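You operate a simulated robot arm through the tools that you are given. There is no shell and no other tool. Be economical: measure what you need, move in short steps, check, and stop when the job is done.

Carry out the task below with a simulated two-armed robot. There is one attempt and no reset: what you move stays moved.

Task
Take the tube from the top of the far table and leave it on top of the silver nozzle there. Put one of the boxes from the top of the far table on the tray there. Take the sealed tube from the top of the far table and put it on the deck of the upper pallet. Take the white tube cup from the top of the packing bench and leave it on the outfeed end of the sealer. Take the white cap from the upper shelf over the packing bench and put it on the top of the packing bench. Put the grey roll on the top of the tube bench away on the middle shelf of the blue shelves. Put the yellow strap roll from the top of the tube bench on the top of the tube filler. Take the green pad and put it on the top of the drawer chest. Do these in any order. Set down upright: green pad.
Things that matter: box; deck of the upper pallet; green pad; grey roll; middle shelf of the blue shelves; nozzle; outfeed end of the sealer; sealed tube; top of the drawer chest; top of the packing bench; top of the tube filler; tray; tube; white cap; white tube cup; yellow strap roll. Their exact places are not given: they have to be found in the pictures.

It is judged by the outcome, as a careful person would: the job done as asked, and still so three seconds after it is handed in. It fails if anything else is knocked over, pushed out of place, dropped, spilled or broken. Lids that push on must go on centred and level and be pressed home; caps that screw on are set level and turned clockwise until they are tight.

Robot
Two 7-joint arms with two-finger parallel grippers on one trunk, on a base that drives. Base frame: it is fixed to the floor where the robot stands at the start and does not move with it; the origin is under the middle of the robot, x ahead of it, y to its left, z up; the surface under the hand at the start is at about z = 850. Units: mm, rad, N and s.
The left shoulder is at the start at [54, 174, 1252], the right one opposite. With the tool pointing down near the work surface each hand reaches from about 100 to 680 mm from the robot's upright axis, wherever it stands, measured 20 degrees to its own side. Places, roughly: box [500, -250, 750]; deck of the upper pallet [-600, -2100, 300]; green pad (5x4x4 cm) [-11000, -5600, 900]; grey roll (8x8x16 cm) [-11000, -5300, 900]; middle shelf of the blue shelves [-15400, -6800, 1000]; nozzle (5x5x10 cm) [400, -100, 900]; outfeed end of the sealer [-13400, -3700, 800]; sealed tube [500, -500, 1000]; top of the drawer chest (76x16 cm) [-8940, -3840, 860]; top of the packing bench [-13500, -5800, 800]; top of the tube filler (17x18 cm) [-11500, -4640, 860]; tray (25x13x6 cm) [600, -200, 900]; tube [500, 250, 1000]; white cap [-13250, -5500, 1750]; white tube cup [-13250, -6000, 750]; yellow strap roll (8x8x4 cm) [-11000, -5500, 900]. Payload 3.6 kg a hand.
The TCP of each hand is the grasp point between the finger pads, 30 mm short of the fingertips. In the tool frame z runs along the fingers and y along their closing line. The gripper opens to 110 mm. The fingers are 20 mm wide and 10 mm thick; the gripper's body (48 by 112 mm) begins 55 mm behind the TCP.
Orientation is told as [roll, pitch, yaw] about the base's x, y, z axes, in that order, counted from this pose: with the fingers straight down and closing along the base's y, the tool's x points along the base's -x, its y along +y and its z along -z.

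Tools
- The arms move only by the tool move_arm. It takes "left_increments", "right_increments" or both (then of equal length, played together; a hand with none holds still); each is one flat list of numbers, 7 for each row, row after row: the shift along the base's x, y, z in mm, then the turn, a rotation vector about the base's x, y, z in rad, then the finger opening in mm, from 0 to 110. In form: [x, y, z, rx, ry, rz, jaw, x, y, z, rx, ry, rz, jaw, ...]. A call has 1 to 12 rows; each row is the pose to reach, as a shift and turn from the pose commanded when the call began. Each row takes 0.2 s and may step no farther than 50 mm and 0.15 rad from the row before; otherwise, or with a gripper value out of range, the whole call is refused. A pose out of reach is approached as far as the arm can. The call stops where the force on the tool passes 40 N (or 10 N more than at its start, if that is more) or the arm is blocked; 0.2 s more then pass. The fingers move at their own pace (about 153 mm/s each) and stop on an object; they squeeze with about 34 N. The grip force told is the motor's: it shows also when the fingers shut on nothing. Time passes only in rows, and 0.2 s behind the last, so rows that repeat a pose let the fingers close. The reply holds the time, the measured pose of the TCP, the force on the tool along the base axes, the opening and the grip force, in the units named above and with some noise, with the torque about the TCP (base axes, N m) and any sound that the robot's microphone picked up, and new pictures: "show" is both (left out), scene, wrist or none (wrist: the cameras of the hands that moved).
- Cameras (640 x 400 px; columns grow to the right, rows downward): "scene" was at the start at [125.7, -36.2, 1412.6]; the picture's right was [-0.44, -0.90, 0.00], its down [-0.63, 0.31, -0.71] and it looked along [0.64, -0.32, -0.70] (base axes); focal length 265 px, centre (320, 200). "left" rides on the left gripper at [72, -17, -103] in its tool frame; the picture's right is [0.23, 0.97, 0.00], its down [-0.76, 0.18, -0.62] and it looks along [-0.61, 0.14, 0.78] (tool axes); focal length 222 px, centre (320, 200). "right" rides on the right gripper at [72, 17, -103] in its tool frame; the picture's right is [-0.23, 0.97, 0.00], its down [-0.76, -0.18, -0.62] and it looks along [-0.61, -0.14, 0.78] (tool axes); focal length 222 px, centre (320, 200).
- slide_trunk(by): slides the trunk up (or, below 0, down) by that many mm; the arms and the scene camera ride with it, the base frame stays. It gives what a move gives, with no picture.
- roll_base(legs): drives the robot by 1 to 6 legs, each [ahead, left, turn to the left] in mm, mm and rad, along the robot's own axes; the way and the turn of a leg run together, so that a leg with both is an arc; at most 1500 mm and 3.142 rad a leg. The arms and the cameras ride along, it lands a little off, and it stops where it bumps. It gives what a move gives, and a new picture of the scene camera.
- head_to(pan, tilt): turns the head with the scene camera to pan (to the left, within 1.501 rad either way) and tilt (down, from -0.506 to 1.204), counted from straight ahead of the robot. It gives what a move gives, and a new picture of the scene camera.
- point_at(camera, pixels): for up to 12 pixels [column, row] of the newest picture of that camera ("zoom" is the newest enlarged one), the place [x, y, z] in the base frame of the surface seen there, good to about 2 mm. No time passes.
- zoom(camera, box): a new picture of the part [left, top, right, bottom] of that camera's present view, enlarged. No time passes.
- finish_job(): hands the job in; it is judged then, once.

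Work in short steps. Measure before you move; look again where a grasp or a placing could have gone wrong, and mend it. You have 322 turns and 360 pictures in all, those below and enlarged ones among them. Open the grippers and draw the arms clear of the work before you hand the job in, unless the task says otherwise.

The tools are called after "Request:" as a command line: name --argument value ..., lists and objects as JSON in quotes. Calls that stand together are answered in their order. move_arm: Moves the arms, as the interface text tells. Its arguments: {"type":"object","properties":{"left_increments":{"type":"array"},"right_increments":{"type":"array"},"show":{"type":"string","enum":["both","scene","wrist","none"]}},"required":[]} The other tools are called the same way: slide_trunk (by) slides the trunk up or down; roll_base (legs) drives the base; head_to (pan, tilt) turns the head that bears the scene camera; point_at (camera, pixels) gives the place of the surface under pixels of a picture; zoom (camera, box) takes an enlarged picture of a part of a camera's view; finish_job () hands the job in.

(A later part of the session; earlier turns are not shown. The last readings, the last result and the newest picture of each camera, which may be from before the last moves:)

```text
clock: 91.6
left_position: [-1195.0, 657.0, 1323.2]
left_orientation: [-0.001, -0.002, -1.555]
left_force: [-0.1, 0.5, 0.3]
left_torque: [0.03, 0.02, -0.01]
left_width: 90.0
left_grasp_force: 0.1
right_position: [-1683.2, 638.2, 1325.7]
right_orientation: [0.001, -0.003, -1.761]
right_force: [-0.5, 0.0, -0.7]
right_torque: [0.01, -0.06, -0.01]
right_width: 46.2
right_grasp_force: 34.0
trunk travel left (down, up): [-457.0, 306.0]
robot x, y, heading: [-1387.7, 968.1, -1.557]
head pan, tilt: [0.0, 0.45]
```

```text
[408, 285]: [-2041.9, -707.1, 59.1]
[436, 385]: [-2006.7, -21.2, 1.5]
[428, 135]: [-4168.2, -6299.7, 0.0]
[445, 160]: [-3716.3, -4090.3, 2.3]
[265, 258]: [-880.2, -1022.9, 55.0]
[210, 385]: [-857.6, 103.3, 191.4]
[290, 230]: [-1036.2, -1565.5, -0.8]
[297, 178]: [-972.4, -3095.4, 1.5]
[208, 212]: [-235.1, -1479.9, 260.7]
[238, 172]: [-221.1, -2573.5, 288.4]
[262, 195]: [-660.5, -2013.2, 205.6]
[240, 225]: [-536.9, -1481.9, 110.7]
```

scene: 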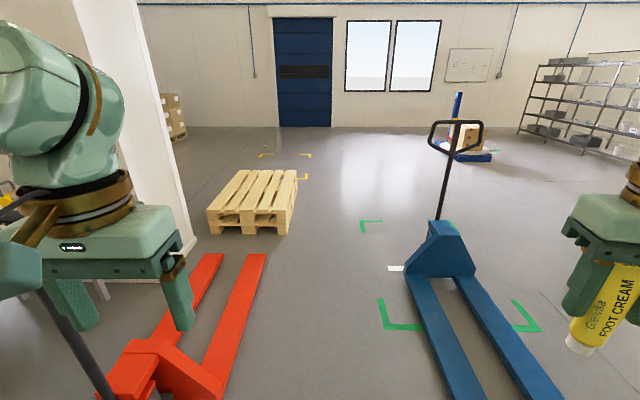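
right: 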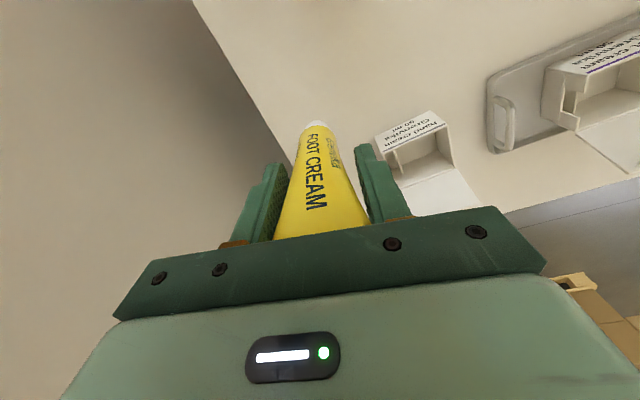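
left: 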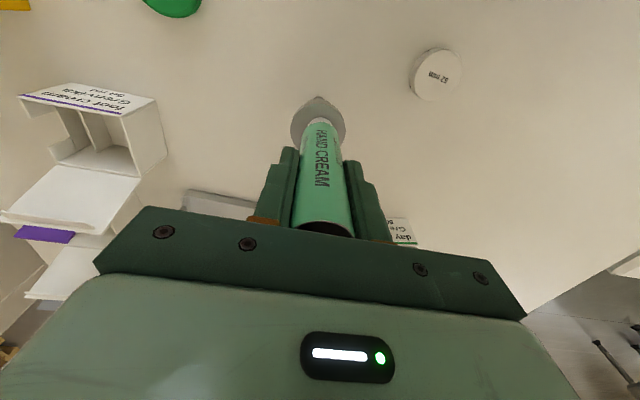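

Drive ahead 2×1450 down the aisle, then turn left to face the pallet.

Request:
roll_base --legs '[[1450, 0, -0.01], [1450, 0, 0], [0, 0, 1.56]]'

Request:
head_to --pan 0 --tilt 0.9

```text
clock: 109.5
left_position: [-1024.9, -1755.2, 1322.9]
left_orientation: [0.001, -0.004, 0.022]
left_force: [-0.3, -0.1, 0.6]
left_torque: [-0.01, -0.02, -0.02]
left_width: 90.2
left_grasp_force: 0.0
right_position: [-1002.6, -2241.5, 1325.4]
right_orientation: [0.001, -0.005, -0.181]
right_force: [0.8, -0.4, -1.2]
right_torque: [0.02, -0.01, -0.01]
right_width: 46.0
right_grasp_force: 33.6
trunk travel left (down, up): [-457.0, 306.0]
robot x, y, heading: [-1336.5, -1950.6, 0.023]
head pan, tilt: [0.0, 0.45]
```

scene: 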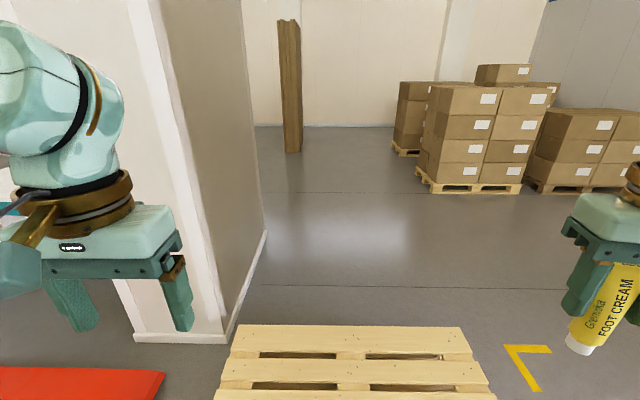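

```text
clock: 110.4
left_position: [-1024.8, -1754.6, 1322.1]
left_orientation: [0.0, -0.004, 0.021]
left_force: [0.3, 0.3, 0.0]
left_torque: [0.01, 0.01, -0.01]
left_width: 90.0
left_grasp_force: 0.1
right_position: [-1005.2, -2241.9, 1325.6]
right_orientation: [0.0, -0.004, -0.179]
right_force: [0.0, -0.9, -0.9]
right_torque: [0.04, -0.04, 0.01]
right_width: 46.2
right_grasp_force: 34.3
trunk travel left (down, up): [-457.0, 306.0]
robot x, y, heading: [-1332.0, -1949.0, 0.02]
head pan, tilt: [0.0, 0.901]
```

scene: 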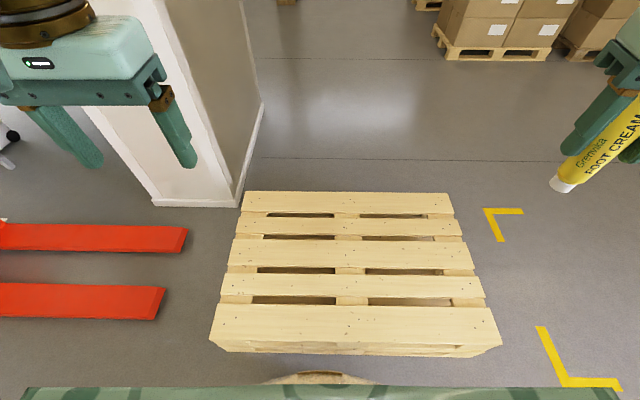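

Measure deck boards.

Request:
point_at --camera "scene" --pixels '[[430, 322], [420, 307], [425, 338], [355, 325], [415, 255], [415, 241], [418, 268], [490, 310], [320, 378]]'

```text
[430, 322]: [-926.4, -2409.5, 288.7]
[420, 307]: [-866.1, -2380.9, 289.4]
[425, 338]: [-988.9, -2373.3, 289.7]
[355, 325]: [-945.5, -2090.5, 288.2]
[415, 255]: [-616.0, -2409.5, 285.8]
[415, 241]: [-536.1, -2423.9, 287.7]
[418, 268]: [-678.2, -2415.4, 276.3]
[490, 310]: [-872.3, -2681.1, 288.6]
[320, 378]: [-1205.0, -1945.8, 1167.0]
```

Near board spans x≈−1005…−865, z 289. Lower the trunk by 440, then move the hand toward (−925,−2100).

Request:
slide_trunk --by -440

Request:
move_arm --right_increments '[20, 35, -20, 0, 0, 0, 10, 40, 70, -40, 0, 0, 0, 10, 60, 105, -60, 0, 0, 0, 10, 79, 141, -80, 0, 0, 0, 10, 79, 141, -125, 0, 0, 0, 10, 79, 141, -170, 0, 0, 0, 10, 79, 141, -215, 0, 0, 0, 10, 79, 141, -260, 0, 0, 0, 10, 79, 141, -305, 0, 0, 0, 10, 79, 141, -350, 0, 0, 0, 10, 79, 141, -395, 0, 0, 0, 10, 79, 141, -395, 0, 0, 0, 10]' --show "both"

```text
refused: -440 is not a number from -400 to 400
```

```text
clock: 113.0
left_position: [-1024.7, -1753.7, 1323.8]
left_orientation: [0.002, -0.003, 0.023]
left_force: [0.0, 0.1, -0.3]
left_torque: [-0.01, 0.01, 0.01]
left_width: 90.3
left_grasp_force: 0.0
right_position: [-925.6, -2101.7, 927.2]
right_orientation: [0.0, -0.002, -0.18]
right_force: [0.5, 0.3, -0.6]
right_torque: [-0.01, 0.02, 0.01]
right_width: 46.1
right_grasp_force: 34.3
trunk travel left (down, up): [-457.0, 306.0]
robot x, y, heading: [-1334.3, -1952.9, 0.02]
head pan, tilt: [0.0, 0.901]
```

scene: 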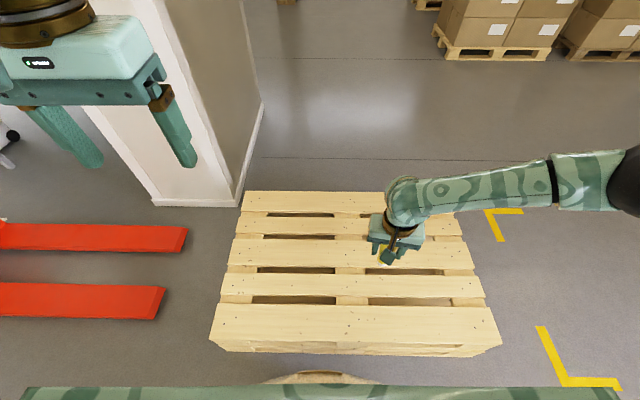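
right: 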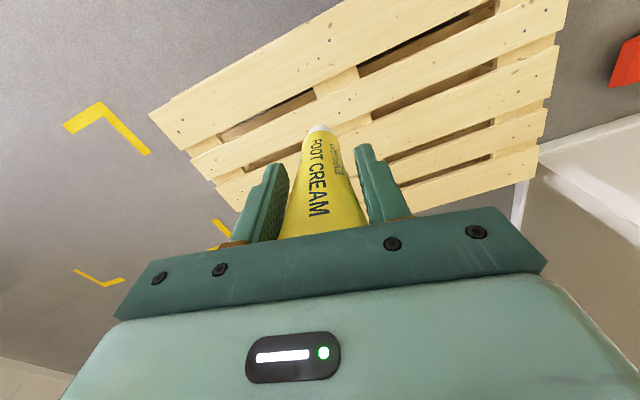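

Hand above board at z 927. Lower trunk 400.

Request:
slide_trunk --by -400

Request:
move_arm --right_increments '[0, 0, -40, 0, 0, 0, 10, 0, 0, -80, 0, 0, 0, 10, 0, 0, -110, 0, 0, 0, 10]' --show "both"

```text
clock: 116.8
left_position: [-956.9, -1751.7, 869.5]
left_orientation: [-0.002, 0.218, 0.03]
left_force: [0.4, -0.3, -0.7]
left_torque: [-0.01, 0.01, -0.01]
left_width: 90.1
left_grasp_force: 0.0
right_position: [-926.0, -2100.4, 531.3]
right_orientation: [0.0, -0.004, -0.181]
right_force: [0.4, -0.3, -0.1]
right_torque: [0.0, -0.02, 0.01]
right_width: 46.4
right_grasp_force: 33.8
trunk travel left (down, up): [-57.0, 706.0]
robot x, y, heading: [-1332.0, -1949.0, 0.02]
head pan, tilt: [0.0, 0.901]
```

```text
clock: 117.6
left_position: [-957.4, -1751.8, 868.9]
left_orientation: [-0.001, 0.22, 0.031]
left_force: [-0.1, 0.0, -0.7]
left_torque: [0.01, 0.02, 0.01]
left_width: 90.0
left_grasp_force: 0.0
right_position: [-925.6, -2100.5, 420.6]
right_orientation: [0.0, -0.001, -0.18]
right_force: [0.3, -0.1, 0.4]
right_torque: [-0.01, 0.0, -0.01]
right_width: 46.1
right_grasp_force: 34.0
trunk travel left (down, up): [-57.0, 706.0]
robot x, y, heading: [-1332.2, -1945.7, 0.019]
head pan, tilt: [0.0, 0.901]
```

scene: 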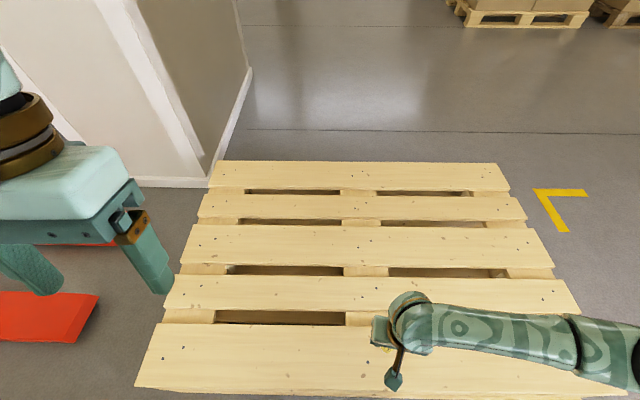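
right: 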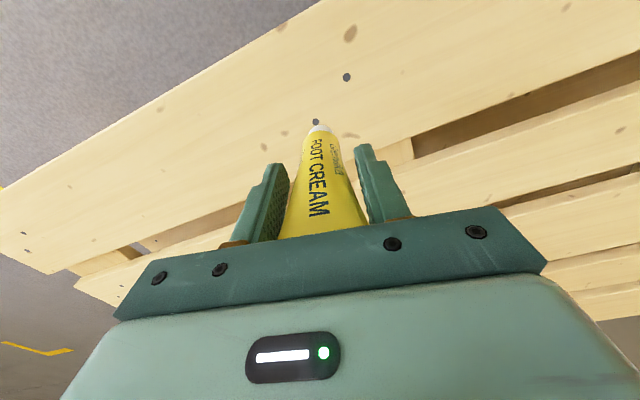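

Lower gently to contact (expected TCP ≈371).

Request:
move_arm --right_increments '[0, 0, -30, 0, 0, 0, 10, 0, 0, -42, 0, 0, 0, 10, 0, 0, -46, 0, 0, 0, 10, 0, 0, -48, 0, 0, 0, 10, 0, 0, -49.5, 0, 0, 0, 10, 0, 0, -51, 0, 0, 0, 10]' --show "wrist"

```text
clock: 119.0
left_position: [-959.3, -1752.3, 870.5]
left_orientation: [-0.002, 0.218, 0.028]
left_force: [0.0, 0.0, -1.1]
left_torque: [0.02, -0.01, 0.01]
left_width: 89.9
left_grasp_force: 0.1
right_position: [-925.7, -2101.3, 369.7]
right_orientation: [0.0, -0.005, -0.181]
right_force: [-3.4, -3.0, 22.9]
right_torque: [-0.23, 0.26, -0.02]
right_width: 46.4
right_grasp_force: 33.4
trunk travel left (down, up): [-57.0, 706.0]
robot x, y, heading: [-1337.4, -1952.5, 0.026]
head pan, tilt: [0.0, 0.901]
```

right: 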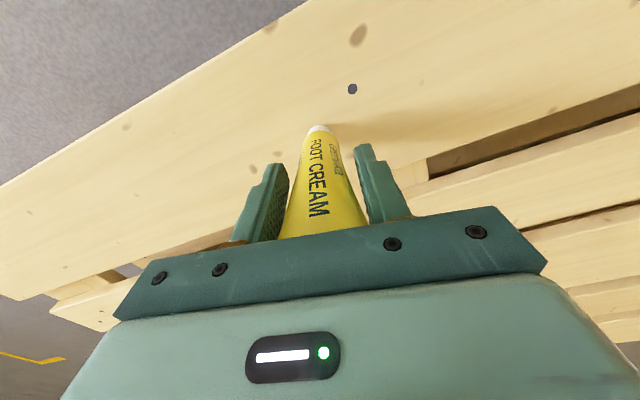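

Contact at 370 (23 N). Relax slightly and open slowly.

Request:
move_arm --right_increments '[0, 0, 1, 0, 0, 0, 10, 0, 0, 1.3, 0, 0, 0, 10, 0, 0, 1.3, 0, 0, 0, 55, 0, 0, 1.3, 0, 0, 0, 70, 0, 0, 1.3, 0, 0, 0, 90, 0, 0, 1.3, 0, 0, 0, 90]' --show "wrist"

```text
clock: 120.4
left_position: [-957.5, -1752.4, 868.5]
left_orientation: [-0.002, 0.221, 0.03]
left_force: [0.0, 0.6, 0.8]
left_torque: [0.0, -0.03, 0.05]
left_width: 89.9
left_grasp_force: 0.0
right_position: [-925.3, -2100.6, 370.3]
right_orientation: [-0.001, -0.003, -0.181]
right_force: [-0.1, 0.0, -0.2]
right_torque: [-0.01, 0.0, -0.01]
right_width: 90.0
right_grasp_force: 0.1
trunk travel left (down, up): [-57.0, 706.0]
robot x, y, heading: [-1338.2, -1949.4, 0.022]
head pan, tilt: [0.0, 0.901]
```

right: 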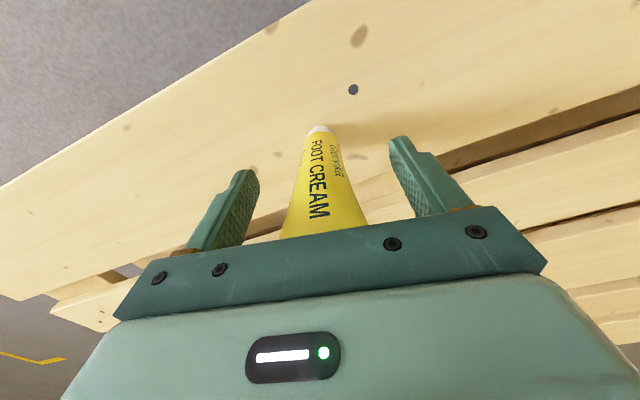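

It stands. Lift straight up and check.

Request:
move_arm --right_increments '[0, 0, 15, 0, 0, 0, 90, 0, 0, 50, 0, 0, 0, 90, 0, 0, 95, 0, 0, 0, 90, 0, 0, 140, 0, 0, 0, 90, 0, 0, 185, 0, 0, 0, 90, 0, 0, 230, 0, 0, 0, 90, 0, 0, 270, 0, 0, 0, 90]' --show "wrist"

Request:
slide_trunk --by 400

```text
clock: 122.0
left_position: [-956.4, -1751.7, 870.7]
left_orientation: [-0.003, 0.216, 0.03]
left_force: [0.1, 0.6, 0.1]
left_torque: [0.02, 0.0, -0.01]
left_width: 89.8
left_grasp_force: 0.1
right_position: [-926.9, -2100.1, 641.3]
right_orientation: [-0.003, -0.002, -0.183]
right_force: [-1.0, 0.4, 0.3]
right_torque: [0.01, -0.01, 0.0]
right_width: 89.9
right_grasp_force: 0.1
trunk travel left (down, up): [-57.0, 706.0]
robot x, y, heading: [-1338.1, -1947.6, 0.021]
head pan, tilt: [0.0, 0.901]
```

right: 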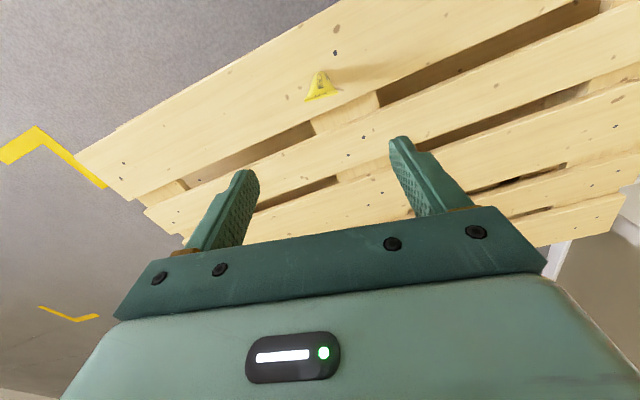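

```text
clock: 125.8
left_position: [-957.0, -1751.7, 1269.2]
left_orientation: [-0.002, 0.217, 0.029]
left_force: [0.2, -1.0, 0.1]
left_torque: [-0.01, -0.03, -0.01]
left_width: 90.2
left_grasp_force: 0.0
right_position: [-925.3, -2101.2, 1041.0]
right_orientation: [-0.001, -0.002, -0.182]
right_force: [0.1, 0.3, 0.1]
right_torque: [-0.01, 0.0, 0.01]
right_width: 89.9
right_grasp_force: 0.0
trunk travel left (down, up): [-457.0, 306.0]
robot x, y, heading: [-1334.8, -1952.9, 0.02]
head pan, tilt: [0.0, 0.901]
```

Sealed tube stands on the deck. Tidy the arms, back off, and turn to face −x.

Request:
move_arm --right_increments '[-30, 0, 40, 0, 0, 0.04, 90, -60, 0, 80, 0, 0, 0.08, 90, -80, 0, 120, 0, 0, 0.12, 90, -90, -20, 150, 0, 0, 0.18, 90]' --left_increments '[-30, 10, 0, 0, -0.05, 0, 60, -60, 20, 0, 0, -0.11, 0, 60, -80, 30, 0, 0, -0.17, 0, 60, -80, 40, 0, 0, -0.217, 0, 60]' --show "none"

Request:
roll_base --legs '[[-250, 0, 0], [0, 0, -1.57], [0, 0, -1.57]]'

Request:
head_to --pan 0 --tilt 0.2

```text
clock: 126.8
left_position: [-1038.1, -1711.2, 1269.7]
left_orientation: [-0.009, 0.0, 0.027]
left_force: [0.3, 0.2, -0.7]
left_torque: [0.01, 0.0, -0.02]
left_width: 59.9
left_grasp_force: 0.0
right_position: [-1015.5, -2123.0, 1192.5]
right_orientation: [0.0, -0.003, 0.0]
right_force: [0.0, 0.3, 0.4]
right_torque: [0.02, 0.0, -0.01]
right_width: 90.1
right_grasp_force: 0.1
trunk travel left (down, up): [-457.0, 306.0]
robot x, y, heading: [-1334.2, -1949.3, 0.021]
head pan, tilt: [0.0, 0.901]
```

```text
clock: 136.4
left_position: [-1887.4, -2188.0, 1270.5]
left_orientation: [-0.008, 0.003, -3.131]
left_force: [0.1, -0.8, 0.0]
left_torque: [0.0, 0.01, -0.01]
left_width: 60.2
left_grasp_force: 0.0
right_position: [-1902.3, -1775.6, 1191.6]
right_orientation: [-0.001, -0.003, 3.121]
right_force: [-0.7, 0.8, 0.0]
right_torque: [0.0, 0.02, 0.01]
right_width: 90.1
right_grasp_force: 0.1
trunk travel left (down, up): [-457.0, 306.0]
robot x, y, heading: [-1584.3, -1954.1, -3.141]
head pan, tilt: [0.0, 0.901]
```

scene: 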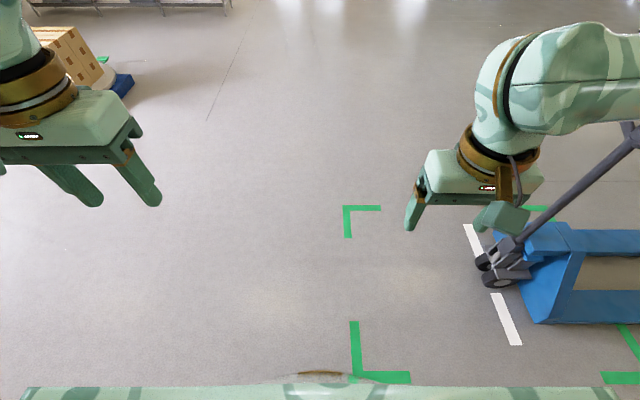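

```text
clock: 137.4
left_position: [-1888.3, -2187.8, 1269.7]
left_orientation: [-0.01, 0.002, -3.131]
left_force: [-0.4, -1.1, -0.3]
left_torque: [-0.02, 0.02, -0.01]
left_width: 60.1
left_grasp_force: 0.0
right_position: [-1903.0, -1775.5, 1190.7]
right_orientation: [0.0, -0.004, 3.123]
right_force: [-0.7, -0.2, -0.3]
right_torque: [0.04, 0.03, 0.02]
right_width: 90.2
right_grasp_force: 0.0
trunk travel left (down, up): [-457.0, 306.0]
robot x, y, heading: [-1585.3, -1955.1, -3.14]
head pan, tilt: [0.0, 0.201]
```

scene: 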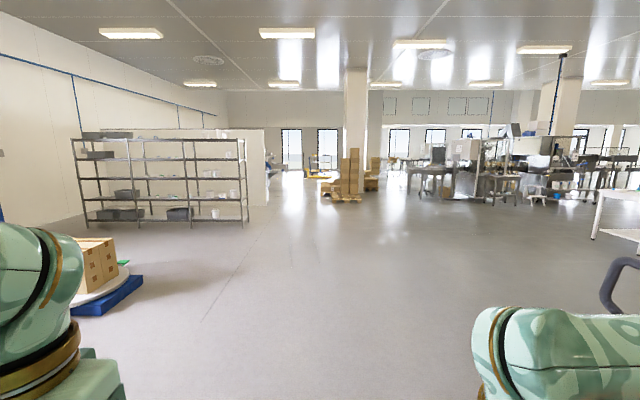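

Measure obstacles: shelf right foot, partition end, pillar, boxes.

Request:
point_at --camera "scene" --pixels '[[246, 222], [220, 222], [266, 205], [345, 200], [357, 195], [370, 192], [268, 190], [310, 185], [330, 175], [415, 200], [440, 200], [600, 235]]'

Request:
zoom --camera "scene" --box '[220, 120, 420, 230]'

```text
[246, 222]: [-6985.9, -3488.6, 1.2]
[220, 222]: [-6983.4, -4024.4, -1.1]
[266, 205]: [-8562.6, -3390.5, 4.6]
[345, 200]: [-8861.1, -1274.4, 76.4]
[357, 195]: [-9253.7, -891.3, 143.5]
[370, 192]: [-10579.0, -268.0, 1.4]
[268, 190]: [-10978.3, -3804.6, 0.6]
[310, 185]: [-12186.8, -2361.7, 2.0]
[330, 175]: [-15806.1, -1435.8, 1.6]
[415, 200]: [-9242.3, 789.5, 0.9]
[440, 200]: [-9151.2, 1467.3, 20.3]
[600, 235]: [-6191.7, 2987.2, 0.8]
```

```text
3.20 times, centred on (320, 175) of scene
```

zoom: 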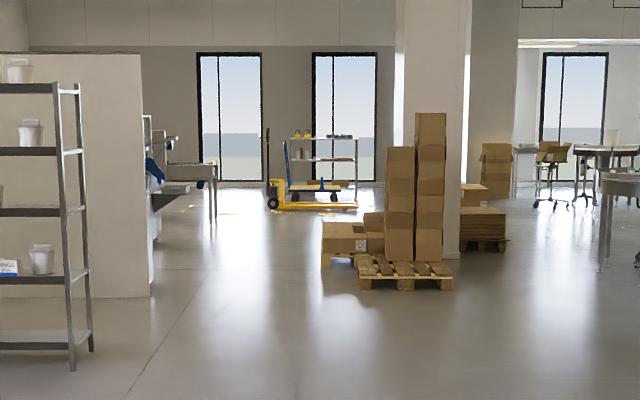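

Clear lane to the gap between partition (y −3390) and boxes (y −1275). Drive to about (−9300,−2350).

Request:
roll_base --legs '[[1290, 65, 0], [1290, 65, 0], [1290, 65, 0], [1290, 65, 0], [1290, 65, 0], [1260, 65, 0]]'

Request:
head_to --pan 0.6 --tilt 0.3

```text
clock: 174.7
left_position: [-9667.1, -2822.2, 1269.6]
left_orientation: [-0.01, 0.001, -3.077]
left_force: [-0.2, 0.6, 1.4]
left_torque: [0.02, 0.02, 0.0]
left_width: 60.1
left_grasp_force: 0.0
right_position: [-9703.8, -2410.8, 1190.7]
right_orientation: [0.0, -0.002, -3.107]
right_force: [0.8, 0.7, -0.9]
right_torque: [-0.01, -0.01, 0.02]
right_width: 90.3
right_grasp_force: 0.1
trunk travel left (down, up): [-457.0, 306.0]
robot x, y, heading: [-9380.1, -2575.6, -3.084]
head pan, tilt: [0.0, 0.201]
```

scene: 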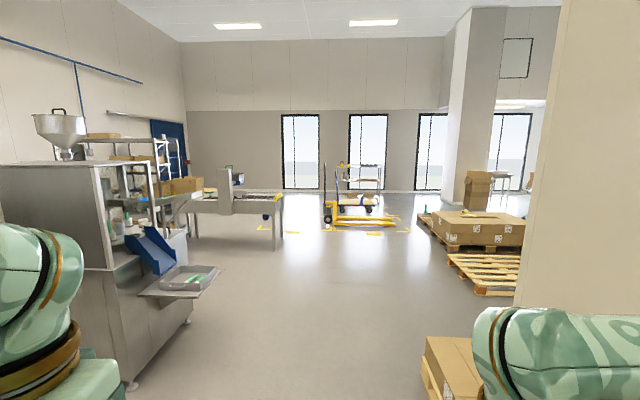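

```text
clock: 175.7
left_position: [-9666.8, -2822.4, 1269.5]
left_orientation: [-0.008, 0.001, -3.076]
left_force: [-0.4, 0.1, 0.4]
left_torque: [0.01, -0.02, -0.01]
left_width: 60.0
left_grasp_force: 0.0
right_position: [-9704.9, -2412.0, 1191.4]
right_orientation: [0.0, -0.004, -3.107]
right_force: [-0.3, 0.6, 0.1]
right_torque: [-0.02, 0.05, -0.04]
right_width: 90.2
right_grasp_force: 0.0
trunk travel left (down, up): [-457.0, 306.0]
robot x, y, heading: [-9380.8, -2570.5, -3.09]
head pan, tilt: [0.6, 0.3]
```

scene: 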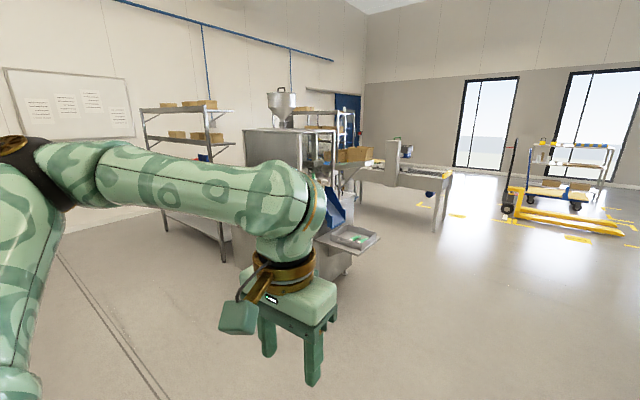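

Look further left for the tube bench and drawer chest.

Request:
head_to --pan 1.35 --tilt 0.35

Request:
point_at --camera "scene" --pixels '[[100, 250], [300, 250], [400, 250], [450, 200]]'

```text
clock: 176.8
left_position: [-9665.7, -2822.2, 1269.8]
left_orientation: [-0.009, 0.001, -3.077]
left_force: [1.2, -0.6, -0.5]
left_torque: [-0.03, 0.02, -0.03]
left_width: 60.0
left_grasp_force: 0.0
right_position: [-9704.6, -2410.9, 1190.7]
right_orientation: [0.001, -0.003, -3.106]
right_force: [-1.0, 0.9, -0.3]
right_torque: [0.0, 0.02, -0.01]
right_width: 90.0
right_grasp_force: 0.1
trunk travel left (down, up): [-457.0, 306.0]
robot x, y, heading: [-9380.0, -2572.3, -3.085]
head pan, tilt: [1.349, 0.351]
```

scene: 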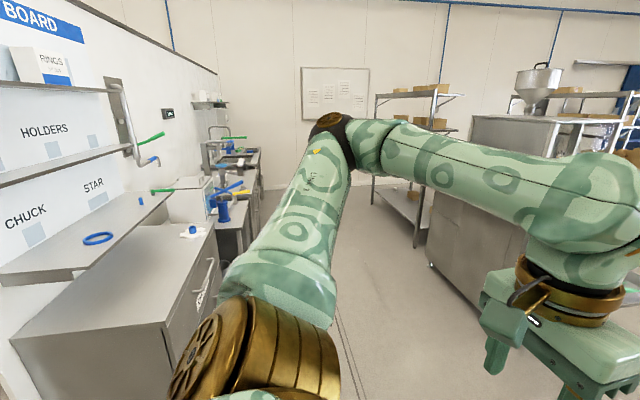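

```text
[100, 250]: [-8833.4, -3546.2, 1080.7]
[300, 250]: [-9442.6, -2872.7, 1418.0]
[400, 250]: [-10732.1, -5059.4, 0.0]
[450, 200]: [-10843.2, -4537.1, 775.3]
```

Drive ahead 550, turn left to face −y, and look.

Request:
roll_base --legs '[[560, 0, 0], [0, 0, 1.515], [900, 0, 0]]'

Request:
head_to --pan -0.3 --tilt 0.35

```text
clock: 188.0
left_position: [-9698.4, -3806.5, 1268.2]
left_orientation: [-0.008, 0.0, -1.568]
left_force: [0.5, -1.0, -0.6]
left_torque: [0.01, 0.03, -0.01]
left_width: 60.0
left_grasp_force: 0.0
right_position: [-10109.1, -3818.5, 1191.6]
right_orientation: [-0.001, -0.003, -1.598]
right_force: [-0.6, -0.4, 0.5]
right_torque: [0.0, 0.02, 0.01]
right_width: 89.8
right_grasp_force: 0.0
trunk travel left (down, up): [-457.0, 306.0]
robot x, y, heading: [-9932.6, -3504.2, -1.574]
head pan, tilt: [1.349, 0.351]
```

scene: 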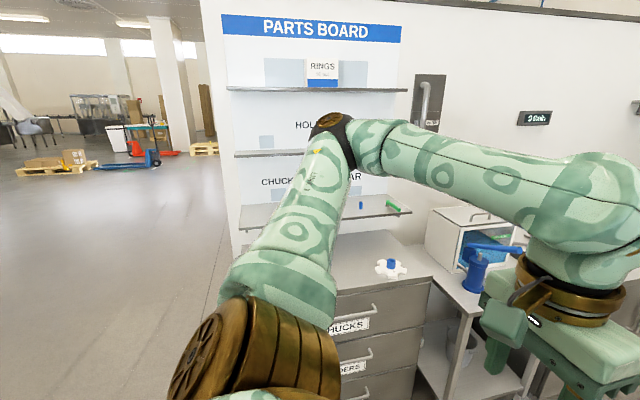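

```text
clock: 189.7
left_position: [-9697.7, -3805.9, 1270.9]
left_orientation: [-0.009, 0.004, -1.568]
left_force: [-0.5, 0.0, -0.1]
left_torque: [0.01, -0.01, 0.0]
left_width: 59.9
left_grasp_force: 0.0
right_position: [-10109.7, -3818.4, 1190.4]
right_orientation: [0.0, -0.004, -1.597]
right_force: [0.2, 0.6, -0.1]
right_torque: [-0.02, 0.02, 0.0]
right_width: 89.9
right_grasp_force: 0.0
trunk travel left (down, up): [-457.0, 306.0]
robot x, y, heading: [-9929.0, -3505.8, -1.576]
head pan, tilt: [-0.3, 0.351]
```

scene: 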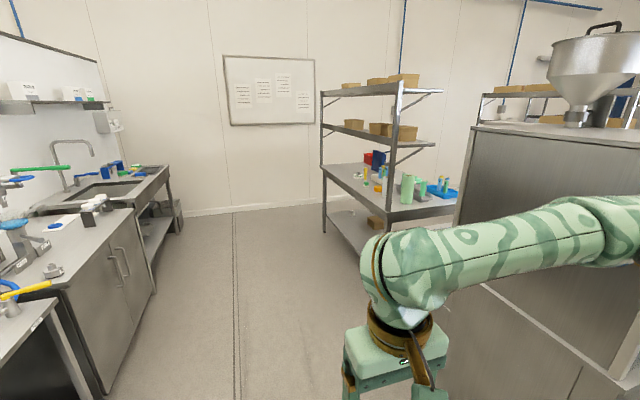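

The tube bench is at (390,190). Zoom.

Request:
zoom --camera "scene" --box '[320, 140, 470, 235]'

Request:
point_at --camera "scene" --pixels '[[380, 215], [325, 165], [457, 205], [388, 135], [400, 110], [480, 125], [520, 160], [430, 260], [365, 175], [405, 185], [440, 190], [377, 185]]'

```text
4.21 times, centred on (395, 188) of scene
```

zoom: 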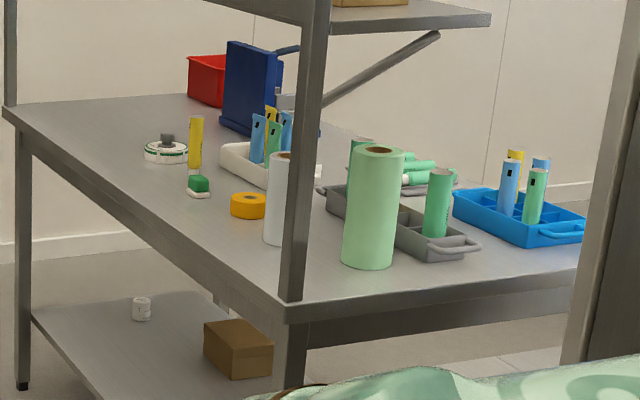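

```text
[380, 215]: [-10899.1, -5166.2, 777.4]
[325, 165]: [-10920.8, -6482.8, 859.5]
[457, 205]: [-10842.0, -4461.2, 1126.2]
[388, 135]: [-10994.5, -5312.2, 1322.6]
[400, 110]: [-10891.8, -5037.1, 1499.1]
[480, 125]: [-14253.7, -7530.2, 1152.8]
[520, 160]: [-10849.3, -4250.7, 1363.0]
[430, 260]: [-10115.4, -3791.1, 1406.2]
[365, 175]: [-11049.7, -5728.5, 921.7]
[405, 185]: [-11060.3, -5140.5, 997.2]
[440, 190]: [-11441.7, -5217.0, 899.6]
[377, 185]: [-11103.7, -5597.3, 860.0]
```

Bench front edge x≈−10900, top 860, items near y −5150…−5730; shelf above at z≈1320. Drive down the aisle and turn right to face the bench.

Request:
roll_base --legs '[[1000, 0, 0], [930, 0, 0], [0, 0, -1.57], [350, 0, 0]]'

Request:
head_to --pan 0 --tilt 0.6

```text
clock: 205.2
left_position: [-10601.1, -5682.0, 1269.9]
left_orientation: [-0.008, 0.001, -3.141]
left_force: [-0.4, 0.6, -0.2]
left_torque: [-0.01, 0.01, 0.0]
left_width: 59.9
left_grasp_force: 0.0
right_position: [-10613.0, -5270.2, 1191.7]
right_orientation: [-0.001, -0.003, 3.117]
right_force: [0.4, 0.4, -0.3]
right_torque: [0.0, -0.01, -0.04]
right_width: 90.2
right_grasp_force: 0.1
trunk travel left (down, up): [-457.0, 306.0]
robot x, y, heading: [-10297.9, -5446.7, 3.136]
head pan, tilt: [-0.3, 0.351]
```

scene: 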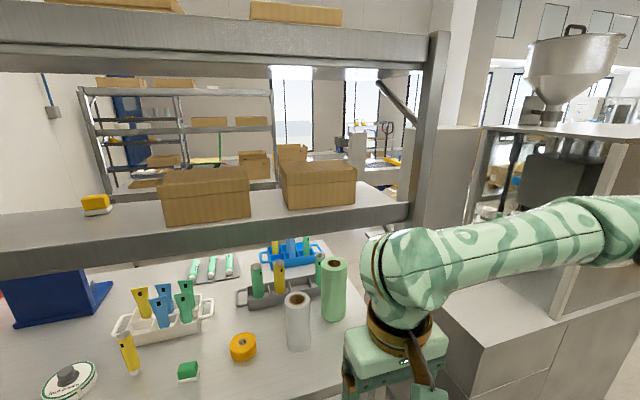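

```text
clock: 206.0
left_position: [-10600.8, -5680.8, 1271.0]
left_orientation: [-0.009, 0.003, -3.141]
left_force: [0.6, -0.2, -0.1]
left_torque: [0.01, -0.02, 0.0]
left_width: 59.9
left_grasp_force: 0.0
right_position: [-10612.7, -5269.3, 1192.0]
right_orientation: [-0.001, -0.003, 3.116]
right_force: [0.0, -1.0, -0.8]
right_torque: [0.0, 0.0, 0.02]
right_width: 90.2
right_grasp_force: 0.0
trunk travel left (down, up): [-457.0, 306.0]
robot x, y, heading: [-10297.4, -5449.7, 3.136]
head pan, tilt: [0.0, 0.6]
```

scene: 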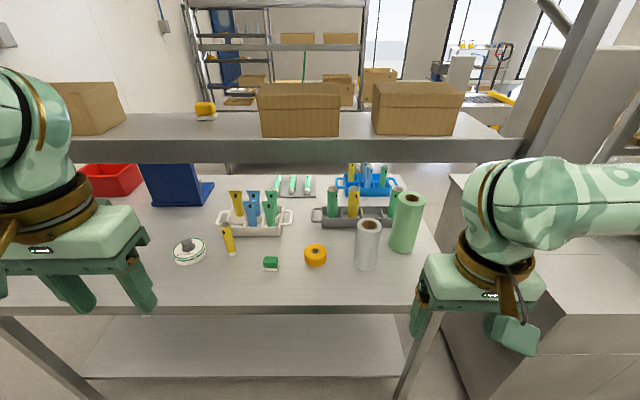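

Measure the grey roll, strap roll, green pad, shelf, bench edge.

Request:
zoom --camera "scene" --box '[250, 200, 430, 300]'

Request:
point_at --camera "zoom" --pixels '[[400, 90], [425, 110], [418, 75], [443, 85], [410, 200], [412, 250], [232, 180], [192, 185], [272, 185], [232, 230], [60, 230], [85, 225]]'

Request:
point_at --camera "scene" --pixels '[[350, 305], [400, 150], [300, 155], [200, 152], [262, 264], [279, 264], [271, 258], [405, 200], [405, 250], [255, 235], [360, 215], [230, 255]]'

```text
3.56 times, centred on (340, 250) of scene
```

zoom: 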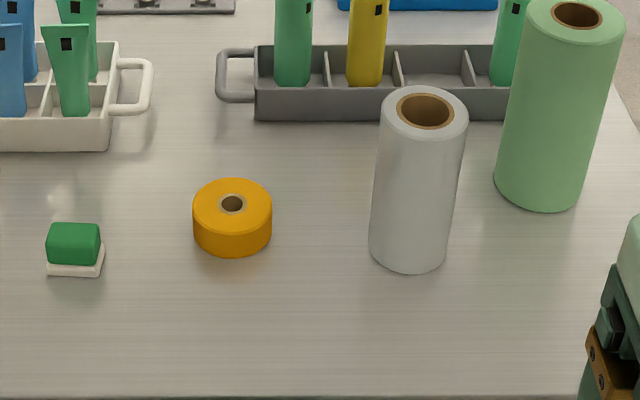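

```text
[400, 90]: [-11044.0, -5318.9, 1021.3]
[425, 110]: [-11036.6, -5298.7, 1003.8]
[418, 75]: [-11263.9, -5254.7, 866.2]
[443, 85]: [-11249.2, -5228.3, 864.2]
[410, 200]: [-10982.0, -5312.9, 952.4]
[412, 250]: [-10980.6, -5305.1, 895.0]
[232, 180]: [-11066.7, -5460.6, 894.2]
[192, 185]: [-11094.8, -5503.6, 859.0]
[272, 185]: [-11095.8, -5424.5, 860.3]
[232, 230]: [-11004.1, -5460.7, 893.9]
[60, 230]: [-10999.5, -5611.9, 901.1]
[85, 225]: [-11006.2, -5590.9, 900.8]
```

```text
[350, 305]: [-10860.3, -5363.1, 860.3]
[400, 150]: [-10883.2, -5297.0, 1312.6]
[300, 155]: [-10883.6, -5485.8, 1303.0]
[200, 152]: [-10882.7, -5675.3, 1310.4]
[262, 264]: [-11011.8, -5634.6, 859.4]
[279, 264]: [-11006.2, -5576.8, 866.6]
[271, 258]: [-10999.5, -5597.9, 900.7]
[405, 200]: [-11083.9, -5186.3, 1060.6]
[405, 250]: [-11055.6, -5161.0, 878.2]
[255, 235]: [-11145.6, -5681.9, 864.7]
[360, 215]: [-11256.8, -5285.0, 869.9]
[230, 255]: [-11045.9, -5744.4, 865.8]
```

I measure my own wrist geometry: right hand TCP z=1192, forearm/wrist surface heights.

Request:
point_at --camera "scene" --pixels '[[495, 175], [520, 165], [560, 162], [600, 160], [630, 165], [490, 225], [490, 245], [480, 280], [470, 300], [515, 330]]'

```text
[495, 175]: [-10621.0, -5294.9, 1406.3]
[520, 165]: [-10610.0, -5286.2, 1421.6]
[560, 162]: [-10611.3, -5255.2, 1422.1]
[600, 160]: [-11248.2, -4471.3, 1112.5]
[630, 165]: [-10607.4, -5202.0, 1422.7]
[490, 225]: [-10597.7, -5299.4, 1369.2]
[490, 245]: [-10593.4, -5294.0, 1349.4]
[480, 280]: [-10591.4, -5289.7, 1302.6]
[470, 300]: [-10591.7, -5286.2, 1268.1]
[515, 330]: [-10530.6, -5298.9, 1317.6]
```

Wrist top is TCP+245, so tool-down grasps fit under the shelf (z≈1290) if the trunk is lowered. Lower 180 and position the base at about (−10480,−5630).

Request:
slide_trunk --by -180

Request:
roll_base --legs '[[0, 180, 0], [170, 0, 0]]'

Request:
head_to --pan -0.3 --tilt 0.75

```text
clock: 208.0
left_position: [-10599.5, -5682.0, 1090.6]
left_orientation: [-0.01, 0.001, -3.138]
left_force: [0.1, 0.3, -0.1]
left_torque: [0.02, 0.0, 0.01]
left_width: 59.8
left_grasp_force: 0.0
right_position: [-10612.3, -5269.2, 1010.8]
right_orientation: [0.0, -0.005, 3.116]
right_force: [1.2, -0.4, -0.1]
right_torque: [0.01, 0.0, -0.03]
right_width: 90.1
right_grasp_force: 0.2
trunk travel left (down, up): [-277.0, 486.0]
robot x, y, heading: [-10297.9, -5456.3, 3.139]
head pan, tilt: [0.0, 0.6]
```

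```text
clock: 210.6
left_position: [-10777.4, -5857.6, 1089.1]
left_orientation: [-0.007, 0.003, -3.138]
left_force: [0.4, -0.4, 0.4]
left_torque: [-0.01, -0.01, 0.03]
left_width: 60.0
left_grasp_force: 0.1
right_position: [-10789.0, -5446.2, 1011.3]
right_orientation: [0.001, -0.001, 3.117]
right_force: [-0.3, -0.9, -0.2]
right_torque: [-0.01, 0.0, -0.02]
right_width: 90.1
right_grasp_force: 0.0
trunk travel left (down, up): [-277.0, 486.0]
robot x, y, heading: [-10471.6, -5625.3, 3.141]
head pan, tilt: [0.0, 0.6]
```

scene: 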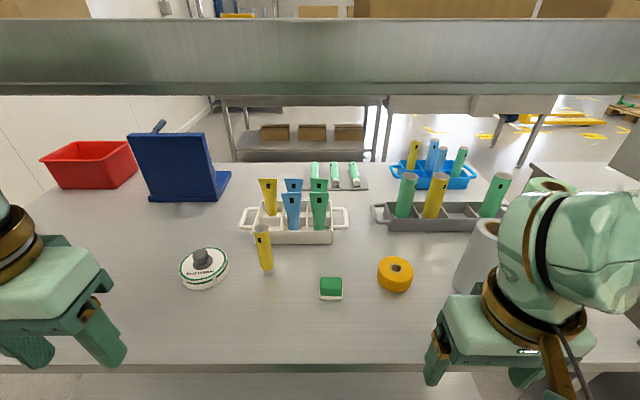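

```text
clock: 211.3
left_position: [-10774.7, -5857.0, 1090.4]
left_orientation: [-0.009, 0.001, -3.139]
left_force: [-0.2, 0.2, 0.1]
left_torque: [-0.02, 0.01, 0.03]
left_width: 59.8
left_grasp_force: 0.1
right_position: [-10787.0, -5446.0, 1010.8]
right_orientation: [0.0, -0.004, 3.119]
right_force: [0.6, 0.3, 0.4]
right_torque: [-0.01, -0.01, 0.0]
right_width: 90.2
right_grasp_force: 0.1
trunk travel left (down, up): [-277.0, 486.0]
robot x, y, heading: [-10473.3, -5629.4, 3.131]
head pan, tilt: [-0.3, 0.75]
```

scene: 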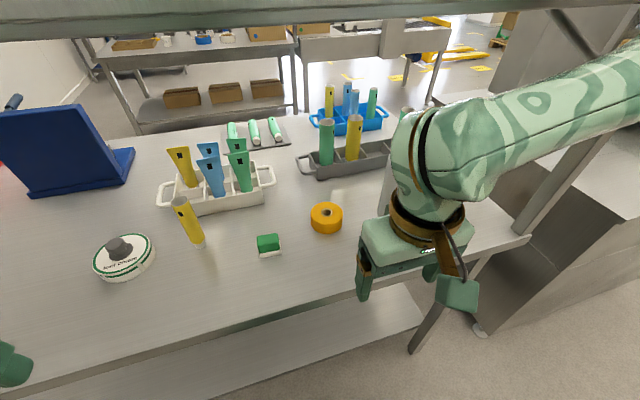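

Measure strap roll and pad accurately.

Request:
zoom --camera "scene" --box '[245, 190, 355, 265]'

Request:
point_at --camera "zoom" --pixels '[[388, 140], [572, 140], [478, 85], [478, 190], [479, 240], [70, 280], [195, 280], [130, 260], [90, 255], [180, 250], [130, 330], [195, 320]]'

Request:
point_at --camera "scene" --pixels '[[200, 20], [300, 30], [100, 38]]'

```text
5.33 times, centred on (300, 228) of scene
```

zoom: 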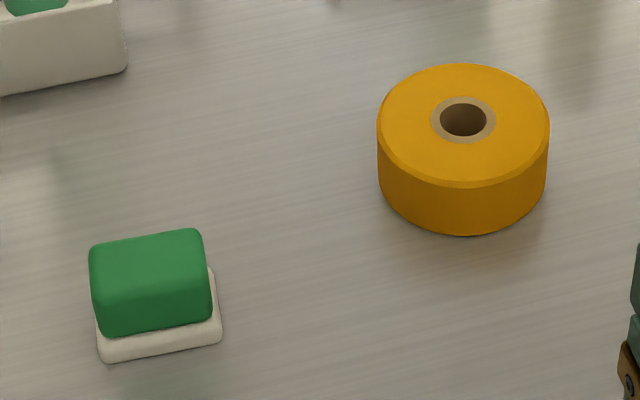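

```text
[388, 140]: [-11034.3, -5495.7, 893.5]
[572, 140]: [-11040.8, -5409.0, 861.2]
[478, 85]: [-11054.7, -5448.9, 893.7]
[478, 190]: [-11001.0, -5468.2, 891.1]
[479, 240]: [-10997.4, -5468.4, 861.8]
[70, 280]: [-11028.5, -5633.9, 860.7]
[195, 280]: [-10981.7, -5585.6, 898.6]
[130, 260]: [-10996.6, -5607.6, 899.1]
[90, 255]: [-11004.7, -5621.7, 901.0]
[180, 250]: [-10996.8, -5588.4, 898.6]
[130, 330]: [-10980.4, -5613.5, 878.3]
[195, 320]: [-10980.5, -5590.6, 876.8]
```

```text
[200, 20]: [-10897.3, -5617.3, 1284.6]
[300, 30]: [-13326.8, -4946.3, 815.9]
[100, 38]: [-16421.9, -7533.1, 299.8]
```

The right forearm would sweep over the tall rolls, so the left hand should take the strap roll. First look at the filler to see where its top surface is.

Request:
head_to --pan -1.0 --tilt 0.4

Request:
point_at --camera "scene" --pixels '[[200, 200], [260, 200], [320, 150], [400, 200], [320, 250], [250, 250]]'

```text
clock: 212.4
left_position: [-10774.8, -5858.0, 1089.0]
left_orientation: [-0.008, 0.003, -3.139]
left_force: [0.5, 0.1, -0.1]
left_torque: [-0.02, -0.02, 0.03]
left_width: 60.2
left_grasp_force: 0.1
right_position: [-10787.4, -5446.3, 1011.1]
right_orientation: [0.0, -0.005, 3.117]
right_force: [-0.4, 0.6, -0.4]
right_torque: [0.02, -0.01, -0.01]
right_width: 90.1
right_grasp_force: 0.1
trunk travel left (down, up): [-277.0, 486.0]
robot x, y, heading: [-10471.4, -5624.5, 3.136]
head pan, tilt: [-1.0, 0.4]
```

scene: 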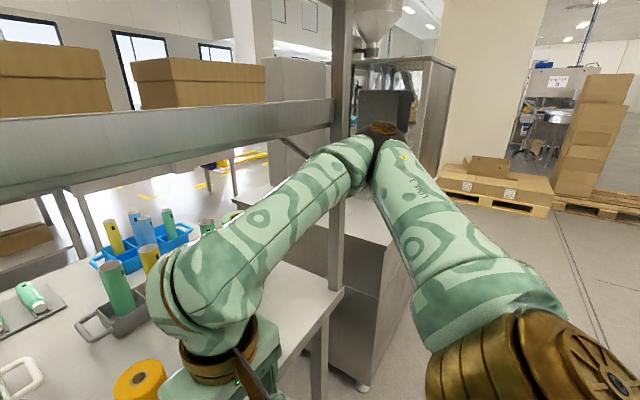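

```text
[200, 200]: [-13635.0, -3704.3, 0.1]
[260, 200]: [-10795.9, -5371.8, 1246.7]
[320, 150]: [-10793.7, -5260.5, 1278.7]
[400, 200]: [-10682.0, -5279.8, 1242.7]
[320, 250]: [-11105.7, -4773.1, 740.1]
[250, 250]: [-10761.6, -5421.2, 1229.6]
```

Request:
zoom --camera "scene" --box '[260, 40, 470, 280]'

Request:
point_at --camera "scene" --pixels '[[350, 215], [365, 225], [370, 238], [300, 203], [290, 185], [400, 120], [375, 110], [365, 80], [440, 120], [260, 190], [280, 150]]'

```text
1.67 times, centred on (365, 160) of scene
```

zoom: 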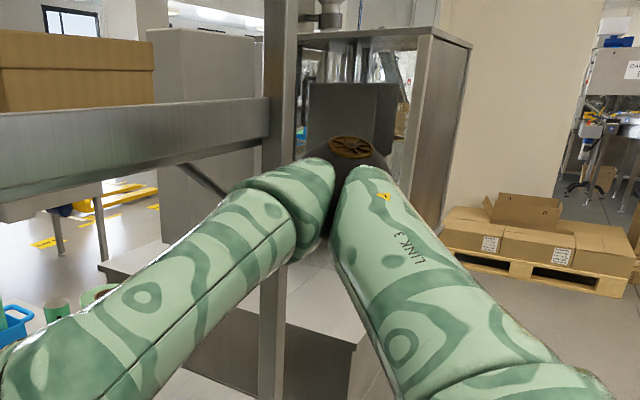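

```text
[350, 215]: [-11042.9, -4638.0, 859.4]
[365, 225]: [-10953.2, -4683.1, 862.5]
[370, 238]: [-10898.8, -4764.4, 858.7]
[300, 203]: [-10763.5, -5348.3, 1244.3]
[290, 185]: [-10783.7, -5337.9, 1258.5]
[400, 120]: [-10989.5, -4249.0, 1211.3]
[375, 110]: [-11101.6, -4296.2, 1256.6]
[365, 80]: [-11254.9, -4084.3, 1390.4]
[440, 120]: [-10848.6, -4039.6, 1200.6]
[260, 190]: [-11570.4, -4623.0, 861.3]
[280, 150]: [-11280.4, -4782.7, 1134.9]
```

The filler's top (z≈860) is best reached from the west, so first take the green pad with the left hand to the chest. Lower the left hand then slide in under the shelf above the pad (−11000,−5605).

Request:
move_arm --left_increments '[0, 20, -45, 0, 0, 0, 90, 0, 45, -89, 0, 0, 0, 90, -20, 85, -95, 0, 0, 0, 90, -50, 120, -95, 0, 0, 0, 90, -80, 155, -95, 0, 0, 0, 90, -110, 190, -95, 0, 0, 0, 90, -140, 220, -95, 0, 0, 0, 90, -175, 245, -95, 0, 0, 0, 90, -205, 253, -95, 0, 0, 0, 90, -225, 253, -95, 0, 0, 0, 90, -225, 253, -95, 0, 0, 0, 90]' --show "wrist"

Request:
head_to --pan 0.1 --tilt 0.7

```text
refused: row 2 steps farther than a row can; nothing moved
```

```text
clock: 213.8
left_position: [-10775.3, -5857.8, 1090.3]
left_orientation: [-0.009, -0.001, -3.138]
left_force: [-0.7, -0.5, 0.1]
left_torque: [0.01, 0.01, 0.02]
left_width: 60.1
left_grasp_force: 0.0
right_position: [-10787.4, -5446.6, 1010.7]
right_orientation: [-0.001, -0.004, 3.117]
right_force: [0.7, -0.1, 0.4]
right_torque: [0.03, 0.0, 0.02]
right_width: 89.9
right_grasp_force: 0.1
trunk travel left (down, up): [-277.0, 486.0]
robot x, y, heading: [-10468.5, -5629.5, 3.138]
head pan, tilt: [0.099, 0.7]
```

scene: 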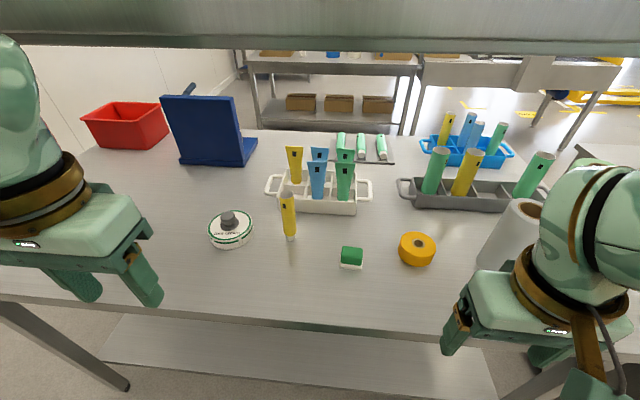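

Request:
move_arm --left_increments '[0, 15, -45, 0, 0, 0, 90, 0, 35, -88, 0, 0, 0, 90, -20, 75, -95, 0, 0, 0, 90, -50, 110, -95, 0, 0, 0, 90, -80, 145, -95, 0, 0, 0, 90, -110, 180, -95, 0, 0, 0, 90, -140, 215, -95, 0, 0, 0, 90, -170, 240, -95, 0, 0, 0, 90, -200, 253, -95, 0, 0, 0, 90, -225, 253, -95, 0, 0, 0, 90, -225, 253, -95, 0, 0, 0, 90]' --show "both"

```text
clock: 216.2
left_position: [-10999.8, -5600.7, 993.1]
left_orientation: [-0.006, 0.001, 3.138]
left_force: [-0.3, -0.5, -0.1]
left_torque: [-0.01, 0.02, -0.01]
left_width: 89.7
left_grasp_force: 0.1
left hand out of reach, approached as far as the arm can: row 1, 2
right_position: [-10786.8, -5444.3, 1011.2]
right_orientation: [0.0, -0.005, 3.114]
right_force: [-0.3, 0.0, -0.1]
right_torque: [0.0, 0.01, -0.04]
right_width: 90.1
right_grasp_force: 0.0
trunk travel left (down, up): [-277.0, 486.0]
robot x, y, heading: [-10472.9, -5621.8, 3.134]
head pan, tilt: [0.099, 0.7]
```

scene: 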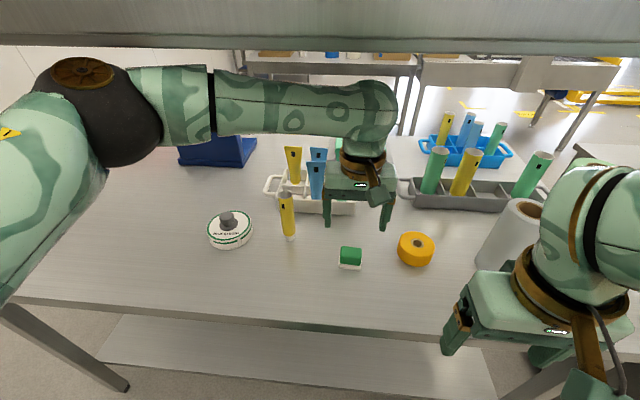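
left: 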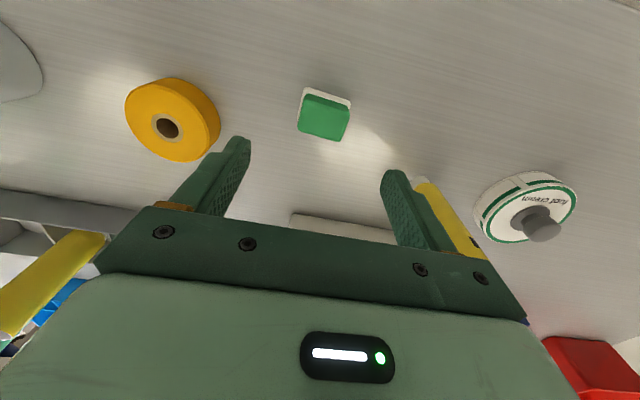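

Measure the pad in the left camera.

Request:
zoom --camera "left" --box '[285, 75, 365, 150]'

Request:
point_at --camera "zoom" --pixels '[[160, 120], [155, 260], [320, 320], [345, 180], [240, 220], [170, 70], [370, 130], [330, 350]]'

Request:
point_at --camera "scene" --pixels '[[288, 195], [288, 235]]'

```text
5.33 times, centred on (325, 112) of left
```

zoom: 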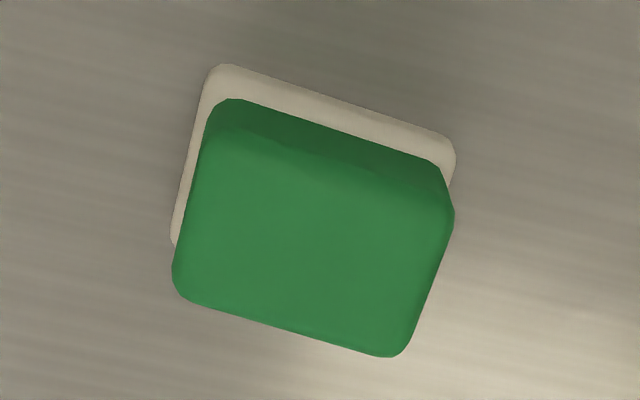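

```text
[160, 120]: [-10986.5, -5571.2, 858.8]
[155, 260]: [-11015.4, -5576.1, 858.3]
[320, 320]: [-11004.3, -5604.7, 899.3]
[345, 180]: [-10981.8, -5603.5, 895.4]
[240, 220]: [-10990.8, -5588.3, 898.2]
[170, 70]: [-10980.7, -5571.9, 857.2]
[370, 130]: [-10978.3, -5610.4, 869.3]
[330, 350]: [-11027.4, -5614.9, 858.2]
```

```text
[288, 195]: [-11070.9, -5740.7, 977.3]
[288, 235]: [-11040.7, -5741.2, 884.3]
```

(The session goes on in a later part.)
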